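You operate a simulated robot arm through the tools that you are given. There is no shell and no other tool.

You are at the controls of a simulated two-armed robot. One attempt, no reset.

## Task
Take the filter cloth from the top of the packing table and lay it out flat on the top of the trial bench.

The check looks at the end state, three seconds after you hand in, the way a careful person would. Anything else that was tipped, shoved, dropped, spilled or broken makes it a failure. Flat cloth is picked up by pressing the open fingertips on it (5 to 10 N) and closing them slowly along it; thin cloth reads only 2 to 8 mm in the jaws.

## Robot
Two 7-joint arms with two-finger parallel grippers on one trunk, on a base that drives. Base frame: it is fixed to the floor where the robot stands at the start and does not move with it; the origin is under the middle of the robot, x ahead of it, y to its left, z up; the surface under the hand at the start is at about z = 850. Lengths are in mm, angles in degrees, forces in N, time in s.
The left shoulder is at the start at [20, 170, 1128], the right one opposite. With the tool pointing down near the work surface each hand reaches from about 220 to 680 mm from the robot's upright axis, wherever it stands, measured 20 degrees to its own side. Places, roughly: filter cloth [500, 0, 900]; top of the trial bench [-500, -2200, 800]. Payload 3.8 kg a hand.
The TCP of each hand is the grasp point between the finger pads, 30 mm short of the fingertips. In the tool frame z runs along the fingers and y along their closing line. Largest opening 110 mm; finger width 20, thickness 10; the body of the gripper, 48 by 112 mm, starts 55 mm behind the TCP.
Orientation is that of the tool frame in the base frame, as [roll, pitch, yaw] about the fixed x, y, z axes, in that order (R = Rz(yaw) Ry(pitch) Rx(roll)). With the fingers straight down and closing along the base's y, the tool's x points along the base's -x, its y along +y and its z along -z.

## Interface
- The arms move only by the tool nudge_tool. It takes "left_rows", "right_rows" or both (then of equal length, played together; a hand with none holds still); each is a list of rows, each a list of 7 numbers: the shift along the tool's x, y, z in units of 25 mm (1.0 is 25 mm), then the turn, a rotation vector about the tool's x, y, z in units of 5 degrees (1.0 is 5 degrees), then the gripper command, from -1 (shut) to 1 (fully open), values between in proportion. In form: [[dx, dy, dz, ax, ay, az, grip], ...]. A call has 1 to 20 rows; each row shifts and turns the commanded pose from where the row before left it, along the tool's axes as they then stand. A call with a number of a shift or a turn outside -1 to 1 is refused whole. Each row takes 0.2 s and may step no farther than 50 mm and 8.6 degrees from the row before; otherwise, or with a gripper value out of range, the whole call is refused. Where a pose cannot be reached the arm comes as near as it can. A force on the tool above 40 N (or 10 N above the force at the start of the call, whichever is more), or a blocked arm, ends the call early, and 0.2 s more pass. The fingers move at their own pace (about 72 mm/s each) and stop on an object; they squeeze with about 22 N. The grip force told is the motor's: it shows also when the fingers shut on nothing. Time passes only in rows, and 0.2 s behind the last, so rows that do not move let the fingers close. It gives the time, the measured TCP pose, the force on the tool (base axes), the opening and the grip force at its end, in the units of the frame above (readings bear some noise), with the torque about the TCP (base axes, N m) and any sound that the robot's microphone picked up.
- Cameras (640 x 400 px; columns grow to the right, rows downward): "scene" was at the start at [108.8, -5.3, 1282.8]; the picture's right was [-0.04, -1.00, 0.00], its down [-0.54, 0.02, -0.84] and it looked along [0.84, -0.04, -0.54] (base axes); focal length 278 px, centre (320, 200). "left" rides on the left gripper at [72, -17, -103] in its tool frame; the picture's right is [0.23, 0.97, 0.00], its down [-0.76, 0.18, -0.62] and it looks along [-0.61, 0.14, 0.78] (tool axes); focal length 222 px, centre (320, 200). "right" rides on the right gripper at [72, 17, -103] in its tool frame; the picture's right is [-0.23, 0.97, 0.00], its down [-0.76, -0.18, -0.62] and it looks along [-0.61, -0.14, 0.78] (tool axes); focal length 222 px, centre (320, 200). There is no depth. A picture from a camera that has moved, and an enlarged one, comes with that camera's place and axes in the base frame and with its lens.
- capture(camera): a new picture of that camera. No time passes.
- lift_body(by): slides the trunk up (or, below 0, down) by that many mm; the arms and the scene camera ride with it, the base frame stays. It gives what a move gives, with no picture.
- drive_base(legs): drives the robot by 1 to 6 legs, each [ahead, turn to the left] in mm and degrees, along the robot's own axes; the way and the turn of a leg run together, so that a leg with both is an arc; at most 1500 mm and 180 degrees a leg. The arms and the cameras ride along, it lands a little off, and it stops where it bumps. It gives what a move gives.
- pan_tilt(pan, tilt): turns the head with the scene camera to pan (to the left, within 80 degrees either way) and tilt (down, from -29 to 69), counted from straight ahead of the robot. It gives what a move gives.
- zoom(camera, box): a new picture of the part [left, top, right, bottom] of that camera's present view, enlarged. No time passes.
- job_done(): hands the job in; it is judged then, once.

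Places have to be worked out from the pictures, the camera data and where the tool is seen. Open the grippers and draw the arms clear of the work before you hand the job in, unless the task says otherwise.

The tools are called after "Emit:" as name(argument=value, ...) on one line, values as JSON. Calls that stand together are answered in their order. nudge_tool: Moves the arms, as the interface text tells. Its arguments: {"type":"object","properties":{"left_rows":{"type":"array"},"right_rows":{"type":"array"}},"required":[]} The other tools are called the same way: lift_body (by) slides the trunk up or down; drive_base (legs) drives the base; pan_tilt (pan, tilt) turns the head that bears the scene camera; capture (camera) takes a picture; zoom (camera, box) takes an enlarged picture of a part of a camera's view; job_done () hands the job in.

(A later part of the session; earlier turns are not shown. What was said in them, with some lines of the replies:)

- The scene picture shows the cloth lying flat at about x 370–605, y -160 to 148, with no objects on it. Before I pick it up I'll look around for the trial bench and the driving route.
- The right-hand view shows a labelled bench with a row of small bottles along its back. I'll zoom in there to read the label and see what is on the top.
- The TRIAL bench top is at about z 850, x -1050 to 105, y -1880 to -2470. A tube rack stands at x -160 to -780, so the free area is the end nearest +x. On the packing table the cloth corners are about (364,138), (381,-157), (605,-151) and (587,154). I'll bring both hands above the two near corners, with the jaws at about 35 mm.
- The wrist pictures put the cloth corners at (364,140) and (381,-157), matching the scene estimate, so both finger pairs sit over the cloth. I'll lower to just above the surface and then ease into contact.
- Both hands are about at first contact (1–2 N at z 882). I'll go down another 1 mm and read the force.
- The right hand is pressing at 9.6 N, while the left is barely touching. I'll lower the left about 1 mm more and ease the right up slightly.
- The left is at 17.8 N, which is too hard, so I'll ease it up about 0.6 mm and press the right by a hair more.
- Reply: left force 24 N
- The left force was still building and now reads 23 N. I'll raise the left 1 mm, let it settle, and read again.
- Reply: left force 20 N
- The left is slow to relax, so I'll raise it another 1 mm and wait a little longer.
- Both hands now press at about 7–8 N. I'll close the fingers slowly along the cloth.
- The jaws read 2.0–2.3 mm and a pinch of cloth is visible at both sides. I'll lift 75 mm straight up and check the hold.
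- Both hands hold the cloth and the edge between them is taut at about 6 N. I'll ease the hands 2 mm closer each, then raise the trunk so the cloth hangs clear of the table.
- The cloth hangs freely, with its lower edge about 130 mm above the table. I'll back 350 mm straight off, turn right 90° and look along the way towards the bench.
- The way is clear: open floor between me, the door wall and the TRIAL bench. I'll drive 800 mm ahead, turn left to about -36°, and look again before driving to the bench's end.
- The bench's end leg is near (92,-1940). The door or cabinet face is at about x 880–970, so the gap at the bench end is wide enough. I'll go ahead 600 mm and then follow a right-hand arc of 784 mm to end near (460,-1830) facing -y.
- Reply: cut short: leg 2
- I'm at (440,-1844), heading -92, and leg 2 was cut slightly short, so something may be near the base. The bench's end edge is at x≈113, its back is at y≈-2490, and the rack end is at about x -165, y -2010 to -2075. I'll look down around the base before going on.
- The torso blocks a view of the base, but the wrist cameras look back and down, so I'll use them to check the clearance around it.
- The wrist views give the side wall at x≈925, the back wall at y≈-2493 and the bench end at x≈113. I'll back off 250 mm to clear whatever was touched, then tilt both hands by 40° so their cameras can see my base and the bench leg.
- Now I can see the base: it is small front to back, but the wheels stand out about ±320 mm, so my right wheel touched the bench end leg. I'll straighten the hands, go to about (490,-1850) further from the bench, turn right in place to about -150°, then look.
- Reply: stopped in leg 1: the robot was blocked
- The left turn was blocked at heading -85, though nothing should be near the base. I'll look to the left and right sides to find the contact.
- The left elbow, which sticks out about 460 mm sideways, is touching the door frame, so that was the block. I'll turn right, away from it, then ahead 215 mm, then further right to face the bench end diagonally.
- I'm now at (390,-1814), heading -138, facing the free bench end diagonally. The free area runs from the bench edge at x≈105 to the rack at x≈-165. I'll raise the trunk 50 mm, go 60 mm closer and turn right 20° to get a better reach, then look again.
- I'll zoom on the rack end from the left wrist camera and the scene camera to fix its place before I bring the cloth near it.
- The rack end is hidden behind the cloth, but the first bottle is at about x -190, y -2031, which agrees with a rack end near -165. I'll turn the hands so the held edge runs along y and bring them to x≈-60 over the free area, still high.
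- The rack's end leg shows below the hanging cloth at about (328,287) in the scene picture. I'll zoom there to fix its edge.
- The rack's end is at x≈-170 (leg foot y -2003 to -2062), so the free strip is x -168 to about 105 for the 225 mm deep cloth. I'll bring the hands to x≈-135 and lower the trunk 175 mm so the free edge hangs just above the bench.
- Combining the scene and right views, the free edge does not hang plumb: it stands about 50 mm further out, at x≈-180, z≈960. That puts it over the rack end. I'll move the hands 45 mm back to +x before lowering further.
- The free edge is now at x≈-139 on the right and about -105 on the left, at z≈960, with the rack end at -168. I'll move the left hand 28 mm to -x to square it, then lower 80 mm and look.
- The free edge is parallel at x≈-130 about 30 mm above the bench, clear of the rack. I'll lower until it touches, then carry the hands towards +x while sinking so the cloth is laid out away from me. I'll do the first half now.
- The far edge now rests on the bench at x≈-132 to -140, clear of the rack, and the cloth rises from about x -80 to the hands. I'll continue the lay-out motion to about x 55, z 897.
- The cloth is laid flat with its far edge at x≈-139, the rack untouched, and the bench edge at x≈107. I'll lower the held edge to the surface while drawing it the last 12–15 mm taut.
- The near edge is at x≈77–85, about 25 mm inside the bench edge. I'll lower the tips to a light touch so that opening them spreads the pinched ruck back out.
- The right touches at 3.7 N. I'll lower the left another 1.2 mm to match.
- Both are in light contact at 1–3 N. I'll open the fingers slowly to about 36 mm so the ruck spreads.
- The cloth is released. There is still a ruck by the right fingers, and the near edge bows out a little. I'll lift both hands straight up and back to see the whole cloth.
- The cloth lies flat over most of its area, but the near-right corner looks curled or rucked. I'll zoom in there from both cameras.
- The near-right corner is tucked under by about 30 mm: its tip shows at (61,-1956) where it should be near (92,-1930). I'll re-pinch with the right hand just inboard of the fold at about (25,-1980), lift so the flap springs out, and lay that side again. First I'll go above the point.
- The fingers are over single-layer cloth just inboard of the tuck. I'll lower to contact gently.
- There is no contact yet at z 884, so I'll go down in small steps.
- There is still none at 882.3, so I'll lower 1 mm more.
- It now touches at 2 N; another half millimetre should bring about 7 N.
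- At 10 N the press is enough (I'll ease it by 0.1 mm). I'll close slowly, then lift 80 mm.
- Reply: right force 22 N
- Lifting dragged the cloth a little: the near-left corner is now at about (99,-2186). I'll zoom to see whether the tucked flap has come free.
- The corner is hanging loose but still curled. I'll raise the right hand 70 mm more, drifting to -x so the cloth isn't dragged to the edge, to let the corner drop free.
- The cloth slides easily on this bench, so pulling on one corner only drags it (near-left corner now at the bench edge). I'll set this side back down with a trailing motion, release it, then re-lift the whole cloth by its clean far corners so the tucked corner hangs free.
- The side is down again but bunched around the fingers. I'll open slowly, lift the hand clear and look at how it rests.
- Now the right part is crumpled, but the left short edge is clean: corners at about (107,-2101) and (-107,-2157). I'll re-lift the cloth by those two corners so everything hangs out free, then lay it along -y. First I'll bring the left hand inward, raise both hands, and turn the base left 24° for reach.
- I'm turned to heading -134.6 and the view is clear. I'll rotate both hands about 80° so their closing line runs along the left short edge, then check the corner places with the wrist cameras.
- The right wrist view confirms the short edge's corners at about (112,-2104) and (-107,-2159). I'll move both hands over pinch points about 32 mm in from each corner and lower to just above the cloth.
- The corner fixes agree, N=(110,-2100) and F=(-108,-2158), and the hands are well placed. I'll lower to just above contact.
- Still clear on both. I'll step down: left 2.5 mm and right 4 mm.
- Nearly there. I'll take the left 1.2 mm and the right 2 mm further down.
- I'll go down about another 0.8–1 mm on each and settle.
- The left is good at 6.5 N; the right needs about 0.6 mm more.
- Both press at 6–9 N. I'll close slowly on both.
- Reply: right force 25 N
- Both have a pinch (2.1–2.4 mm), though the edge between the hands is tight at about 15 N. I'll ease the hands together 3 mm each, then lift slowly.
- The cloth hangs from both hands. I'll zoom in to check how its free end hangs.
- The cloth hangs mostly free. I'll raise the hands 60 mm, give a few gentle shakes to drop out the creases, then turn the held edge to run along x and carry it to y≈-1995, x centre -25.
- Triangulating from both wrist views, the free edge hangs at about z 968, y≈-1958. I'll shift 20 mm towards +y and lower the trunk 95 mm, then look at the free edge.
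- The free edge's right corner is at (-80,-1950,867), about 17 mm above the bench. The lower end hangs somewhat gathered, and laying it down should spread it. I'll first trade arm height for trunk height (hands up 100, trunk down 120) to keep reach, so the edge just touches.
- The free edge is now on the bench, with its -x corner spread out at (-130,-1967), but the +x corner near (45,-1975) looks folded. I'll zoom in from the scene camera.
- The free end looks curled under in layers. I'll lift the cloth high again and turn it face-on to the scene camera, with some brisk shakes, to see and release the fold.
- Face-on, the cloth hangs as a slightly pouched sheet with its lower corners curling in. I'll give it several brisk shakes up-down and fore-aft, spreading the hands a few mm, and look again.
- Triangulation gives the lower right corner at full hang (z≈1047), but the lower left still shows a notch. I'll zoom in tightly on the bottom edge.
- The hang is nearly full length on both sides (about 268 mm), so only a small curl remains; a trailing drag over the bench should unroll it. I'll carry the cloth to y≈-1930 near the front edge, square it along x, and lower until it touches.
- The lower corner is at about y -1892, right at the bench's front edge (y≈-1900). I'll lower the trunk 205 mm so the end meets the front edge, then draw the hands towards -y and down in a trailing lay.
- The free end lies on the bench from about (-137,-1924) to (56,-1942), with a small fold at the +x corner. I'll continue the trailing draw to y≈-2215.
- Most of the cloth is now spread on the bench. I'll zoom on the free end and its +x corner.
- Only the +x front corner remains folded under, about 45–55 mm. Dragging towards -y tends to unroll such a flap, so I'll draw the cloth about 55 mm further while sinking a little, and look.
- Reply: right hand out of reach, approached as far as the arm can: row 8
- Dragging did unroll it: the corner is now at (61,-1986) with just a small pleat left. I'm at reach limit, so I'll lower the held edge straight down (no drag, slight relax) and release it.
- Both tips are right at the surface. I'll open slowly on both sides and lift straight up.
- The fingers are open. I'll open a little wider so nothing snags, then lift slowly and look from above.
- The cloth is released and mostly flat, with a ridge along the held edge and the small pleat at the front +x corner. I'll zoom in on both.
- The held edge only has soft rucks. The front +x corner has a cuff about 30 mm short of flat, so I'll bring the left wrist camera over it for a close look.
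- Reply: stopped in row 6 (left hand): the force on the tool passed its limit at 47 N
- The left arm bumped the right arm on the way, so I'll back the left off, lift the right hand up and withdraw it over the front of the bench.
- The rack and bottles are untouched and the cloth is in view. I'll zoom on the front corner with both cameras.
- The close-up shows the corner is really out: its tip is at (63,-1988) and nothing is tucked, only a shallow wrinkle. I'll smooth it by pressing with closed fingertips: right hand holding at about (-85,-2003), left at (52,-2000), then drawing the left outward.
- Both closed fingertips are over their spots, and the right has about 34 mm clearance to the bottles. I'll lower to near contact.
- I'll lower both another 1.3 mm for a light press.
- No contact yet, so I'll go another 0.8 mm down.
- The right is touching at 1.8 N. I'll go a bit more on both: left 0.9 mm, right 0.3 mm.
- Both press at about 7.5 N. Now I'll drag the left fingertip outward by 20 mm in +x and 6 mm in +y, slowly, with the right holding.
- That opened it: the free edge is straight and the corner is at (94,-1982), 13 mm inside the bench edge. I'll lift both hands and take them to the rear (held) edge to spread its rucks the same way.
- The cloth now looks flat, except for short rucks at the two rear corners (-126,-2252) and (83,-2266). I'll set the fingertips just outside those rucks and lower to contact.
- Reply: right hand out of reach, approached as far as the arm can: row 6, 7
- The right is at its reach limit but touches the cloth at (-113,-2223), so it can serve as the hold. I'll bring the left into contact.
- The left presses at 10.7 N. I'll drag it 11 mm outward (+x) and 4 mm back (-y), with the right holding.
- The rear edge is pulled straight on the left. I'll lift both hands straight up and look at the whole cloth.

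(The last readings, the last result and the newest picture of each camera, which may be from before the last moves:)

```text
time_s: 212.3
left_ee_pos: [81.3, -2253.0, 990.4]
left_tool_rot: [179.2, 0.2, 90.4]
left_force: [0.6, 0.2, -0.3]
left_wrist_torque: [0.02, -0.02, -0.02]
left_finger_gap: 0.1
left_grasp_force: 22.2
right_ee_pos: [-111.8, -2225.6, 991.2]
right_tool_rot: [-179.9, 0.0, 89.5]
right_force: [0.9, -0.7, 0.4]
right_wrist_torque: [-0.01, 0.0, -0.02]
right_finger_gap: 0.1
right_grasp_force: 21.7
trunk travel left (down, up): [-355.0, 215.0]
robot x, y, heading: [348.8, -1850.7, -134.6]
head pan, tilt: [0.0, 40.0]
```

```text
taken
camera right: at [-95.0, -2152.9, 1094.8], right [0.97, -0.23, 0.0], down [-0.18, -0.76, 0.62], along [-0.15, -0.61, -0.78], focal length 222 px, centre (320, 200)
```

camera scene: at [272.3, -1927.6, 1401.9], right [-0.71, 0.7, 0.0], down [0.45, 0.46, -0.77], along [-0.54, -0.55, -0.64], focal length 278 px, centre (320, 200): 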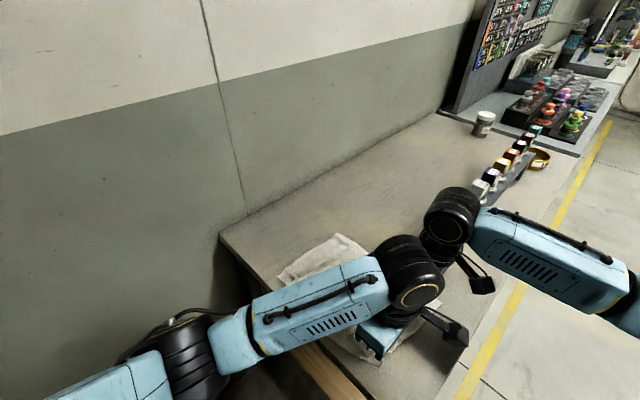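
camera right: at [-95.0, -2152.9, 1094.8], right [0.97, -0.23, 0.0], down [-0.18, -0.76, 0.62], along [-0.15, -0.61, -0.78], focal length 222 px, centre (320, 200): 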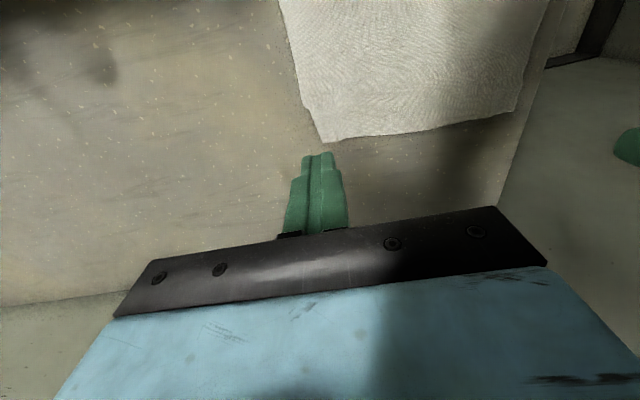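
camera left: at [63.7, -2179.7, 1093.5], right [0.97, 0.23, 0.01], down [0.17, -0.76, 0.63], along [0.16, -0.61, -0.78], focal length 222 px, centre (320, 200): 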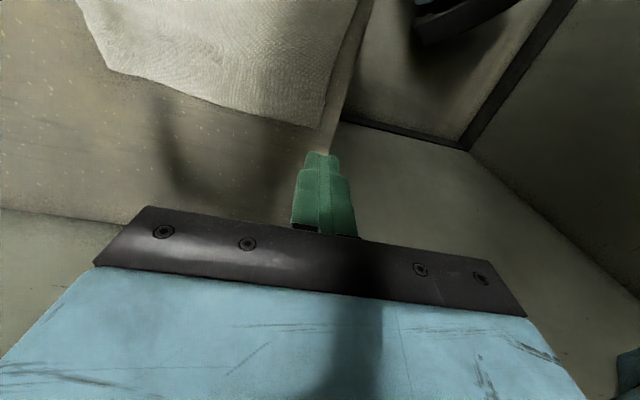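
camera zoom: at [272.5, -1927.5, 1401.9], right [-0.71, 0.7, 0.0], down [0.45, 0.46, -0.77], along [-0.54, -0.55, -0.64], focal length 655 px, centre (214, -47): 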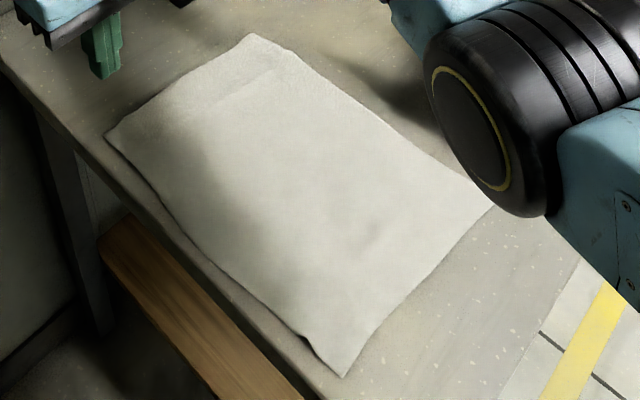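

The cloth lies flat with all four corners on the bench top: about (85,-1981), (82,-2271), (-126,-2255) and (-136,-1969). I'll zoom for any remaining wrinkles, particularly on the +x side.

Emit:
zoom(camera="scene", box=[330, 310, 420, 390])

Emit:
zoom(camera="scene", box=[285, 225, 395, 310])

Emit:
zoom(camera="right", box=[260, 0, 560, 160])

```text
5.00 times, centred on (375, 350) of scene
camera zoom: at [272.5, -1927.5, 1401.9], right [-0.71, 0.7, 0.0], down [0.45, 0.46, -0.77], along [-0.54, -0.55, -0.64], focal length 1392 px, centre (45, -550)
```

zoom: 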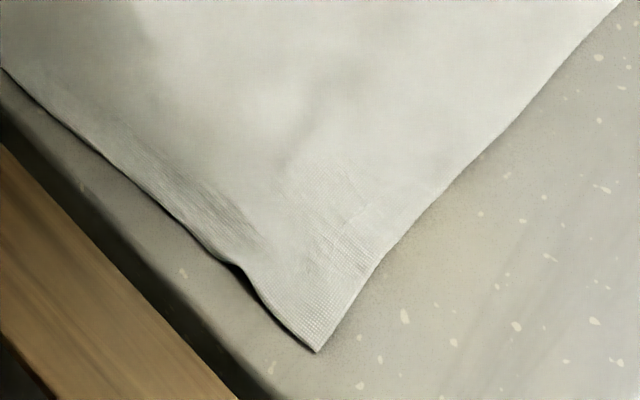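

```text
4.71 times, centred on (340, 268) of scene
camera zoom: at [272.5, -1927.5, 1401.9], right [-0.71, 0.7, 0.0], down [0.45, 0.46, -0.77], along [-0.54, -0.55, -0.64], focal length 1310 px, centre (226, -118)
```

zoom: 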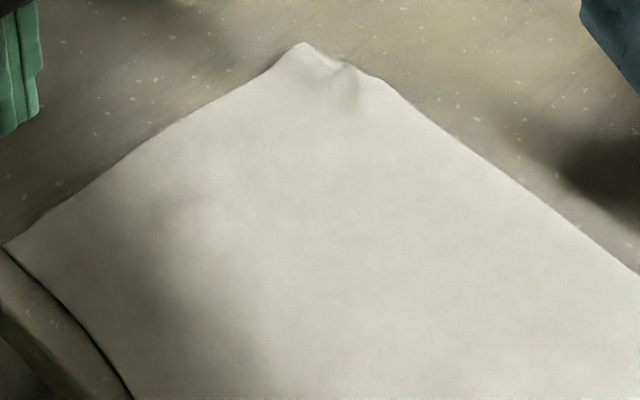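

```text
2.13 times, centred on (410, 80) of right
camera zoom: at [-95.0, -2152.9, 1094.8], right [0.97, -0.23, 0.0], down [-0.18, -0.76, 0.62], along [-0.15, -0.61, -0.78], focal length 474 px, centre (128, 456)
```

zoom: 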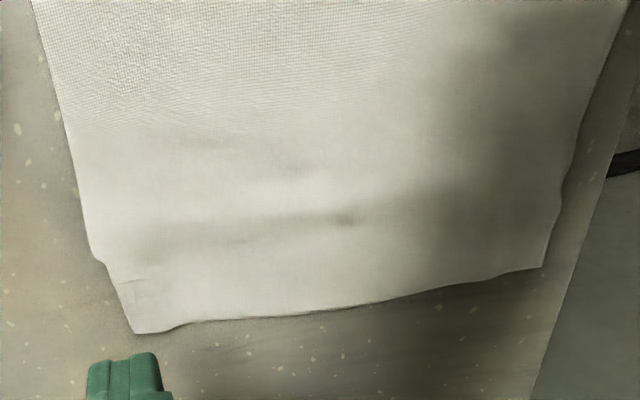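

The cloth lies flat, with only a faint edge wave. I'll raise both hands, withdraw the right over the bench front and the left off the bench end, then take a last look.

Emit:
nudge_tool(left_rows=[[0, 0, -1, 0, 0, 0, -0.8], [0, 0, -1, 0, 0, 0, -0.5], [0, 0, -1, 0, 0, 0, -0.5], [0, 0, -1, 0, 0, 0, -0.5], [0, 0, -1, 0, 0, 0, -0.5], [0, 0.8, 0, 0, 0, 0, -0.5], [0, 0.8, 0, 0, 0, 0, -0.5], [0, 0.8, 0, 0, 0, 0, -0.5], [0, 0.8, 0, 0, 0, 0, -0.5], [0, 0.8, 0, 0, 0, 0, -0.5], [0, 0, 0, 0, 0, 0, -0.5]], right_rows=[[0, 0, -1, 0, 0, 0, -0.8], [0, 0, -1, 0, 0, 0, -0.5], [0, 0, -1, 0, 0, 0, -0.5], [0, 0, -1, 0, 0, 0, -0.5], [0, 0, -1, 0, 0, 0, -0.5], [0.3, 0.3, -1, 0, 0, 0, -0.5], [0.3, 0.3, -1, 0, 0, 0, -0.5], [0.8, 0, 0, 0, 0, 0, -0.5], [0.8, 0, 0, 0, 0, 0, -0.5], [0.8, 0, 0, 0, 0, 0, -0.5], [0.8, 0, 0, 0, 0, 0, -0.5]])

Emit:
nudge_tool(right_rows=[[0.9, 0, 0, 0, 0, 0, -0.5], [0.9, 0, 0, 0, 0, 0, -0.5], [0.9, 0, 0, 0, 0, 0, -0.5], [0.9, 0, 0, 0, 0, 0, -0.5], [0.9, 0, 0, 0, 0, 0, -0.5], [0.9, 0, 0, 0, 0, 0, -0.5], [0.9, 0, 0, 0, 0, 0, -0.5], [0.9, 0, 0, 0, 0, 0, -0.5], [0.9, 0, 0, 0, 0, 0, -0.5], [0.9, 0, 0, 0, 0, 0, -0.5]])

Emit:
capture(camera="scene")

Emit:
zoom(camera="scene", box=[260, 200, 480, 390])

Emit:
capture(camera="right")

```text
time_s: 214.7
left_ee_pos: [181.6, -2253.1, 1117.1]
left_tool_rot: [179.2, 0.3, 90.4]
left_force: [-0.5, 0.7, 0.5]
left_wrist_torque: [0.02, -0.04, -0.03]
left_finger_gap: 27.6
left_grasp_force: 0.1
right_ee_pos: [-98.5, -2128.5, 1166.3]
right_tool_rot: [-179.8, 0.2, 89.7]
right_force: [-0.1, 0.0, -0.4]
right_wrist_torque: [0.02, 0.01, 0.01]
right_finger_gap: 27.9
right_grasp_force: 0.0
trunk travel left (down, up): [-355.0, 215.0]
robot x, y, heading: [345.2, -1854.3, -134.5]
head pan, tilt: [0.0, 40.0]
```

```text
time_s: 216.9
left_ee_pos: [181.3, -2253.6, 1117.0]
left_tool_rot: [179.4, 0.3, 90.4]
left_force: [-0.2, 0.8, -0.1]
left_wrist_torque: [-0.02, 0.01, 0.0]
left_finger_gap: 27.5
left_grasp_force: 0.0
right_ee_pos: [-95.0, -1903.5, 1166.3]
right_tool_rot: [-179.8, 0.2, 89.7]
right_force: [0.1, 0.3, -0.6]
right_wrist_torque: [-0.02, -0.03, 0.03]
right_finger_gap: 27.4
right_grasp_force: 0.1
trunk travel left (down, up): [-355.0, 215.0]
robot x, y, heading: [345.1, -1848.9, -134.5]
head pan, tilt: [0.0, 40.0]
```

```text
taken
camera scene: at [272.5, -1926.8, 1402.0], right [-0.71, 0.7, 0.0], down [0.45, 0.46, -0.77], along [-0.54, -0.55, -0.64], focal length 278 px, centre (320, 200)
```

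scene: 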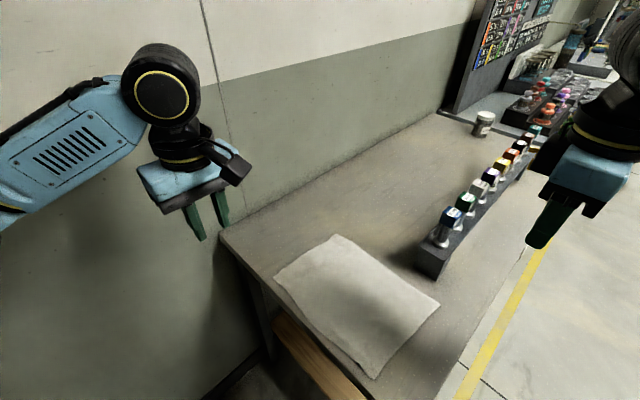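

```text
2.11 times, centred on (370, 295) of scene
camera zoom: at [272.5, -1926.8, 1402.0], right [-0.71, 0.7, 0.0], down [0.45, 0.46, -0.77], along [-0.54, -0.55, -0.64], focal length 586 px, centre (215, 0)
```

zoom: 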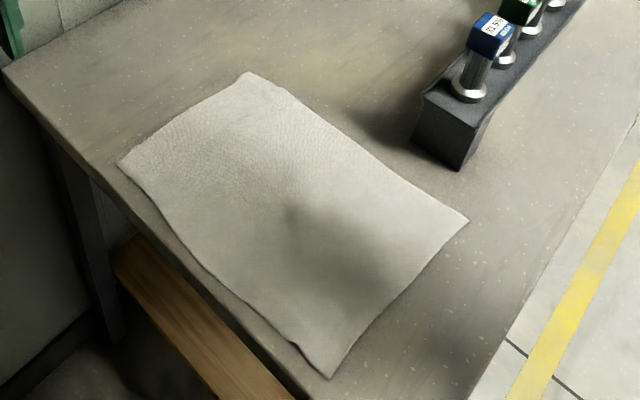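

```text
taken
camera right: at [-77.5, -1830.9, 1269.0], right [0.97, -0.23, 0.0], down [-0.18, -0.76, 0.62], along [-0.15, -0.61, -0.78], focal length 222 px, centre (320, 200)
```

right: 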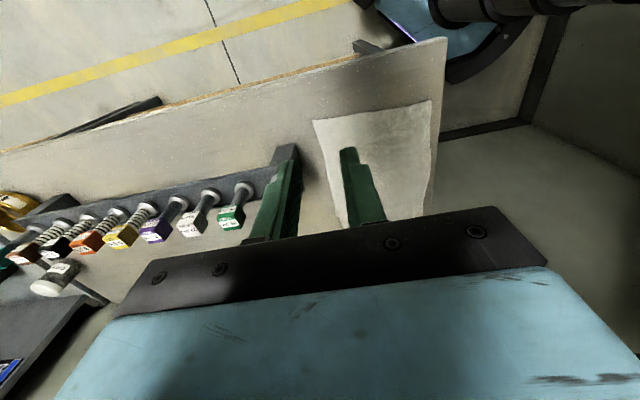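

The cloth lies flat and wholly on the TRIAL bench, with the rack, bottles, ring and jar standing undisturbed. I'll draw the right hand a bit further off the bench and open both grippers.

Emit:
nudge_tool(left_rows=[[0, 0.4, 0, 0, 0, 0, 0], [0, 0.4, 0, 0, 0, 0, 0.5], [0, 0, 0, 0, 0, 0, 1], [0, 0, 0, 0, 0, 0, 1], [0, 0, 0, 0, 0, 0, 1]], right_rows=[[0.8, 0, -0.4, 0, 0, 0, -0.5], [0.8, 0, -0.4, 0, 0, 0, -0.5], [0.8, 0, 0, 0, 0, 0, 0.5], [0, 0, 0, 0, 0, 0, 1], [0, 0, 0, 0, 0, 0, 1]])

Emit:
capture(camera="scene")

```text
time_s: 218.1
left_ee_pos: [201.3, -2251.2, 1118.4]
left_tool_rot: [179.3, 0.3, 90.4]
left_force: [0.4, -0.9, -0.9]
left_wrist_torque: [-0.02, 0.0, -0.05]
left_finger_gap: 109.9
left_grasp_force: 0.0
right_ee_pos: [-93.9, -1842.4, 1186.3]
right_tool_rot: [-179.9, 0.1, 89.7]
right_force: [-0.2, -0.2, -0.2]
right_wrist_torque: [-0.03, -0.03, 0.01]
right_finger_gap: 109.9
right_grasp_force: 0.2
trunk travel left (down, up): [-355.0, 215.0]
robot x, y, heading: [348.6, -1852.1, -134.4]
head pan, tilt: [0.0, 40.0]
```

```text
taken
camera scene: at [272.4, -1927.2, 1402.0], right [-0.71, 0.7, 0.0], down [0.45, 0.46, -0.77], along [-0.54, -0.55, -0.64], focal length 278 px, centre (320, 200)
```

scene: 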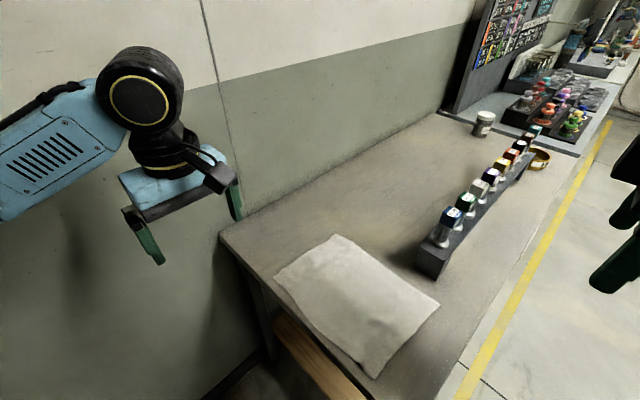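

The cloth is flat on the trial bench, both grippers are open and clear of it, and nothing else on the bench has moved. I'm handing the job in.

Emit:
job_done()

```text
The job is handed in.
```

The filter cloth is lying flat on the trial bench, at the free end beside the tube rack. All four corners are on the top, with the nearest one about 20 mm in from the bench's end edge. A faint wave remains along one long side and a small wrinkle at one rear corner.

It took more than one try. On the first lay-down one corner tucked under, so I lifted the cloth again, re-laid it and smoothed the edges with the fingertips.

**Bumps:**
- **Base:** it stopped short once while driving in at the end of the trial bench. I think my right wheel touched the bench's end leg, but I couldn't see the contact.
- **Left elbow:** it touched the door frame once.
- **Arms:** my two arms knocked together once over the bench.

I saw no sign that the bench, the rack with its bottles, the ring or the jar had moved. I did not look back at the packing table after driving away. I didn't see or feel any contact with its other items while picking up the cloth.

Both grippers are open and clear of the cloth. The job is handed in.
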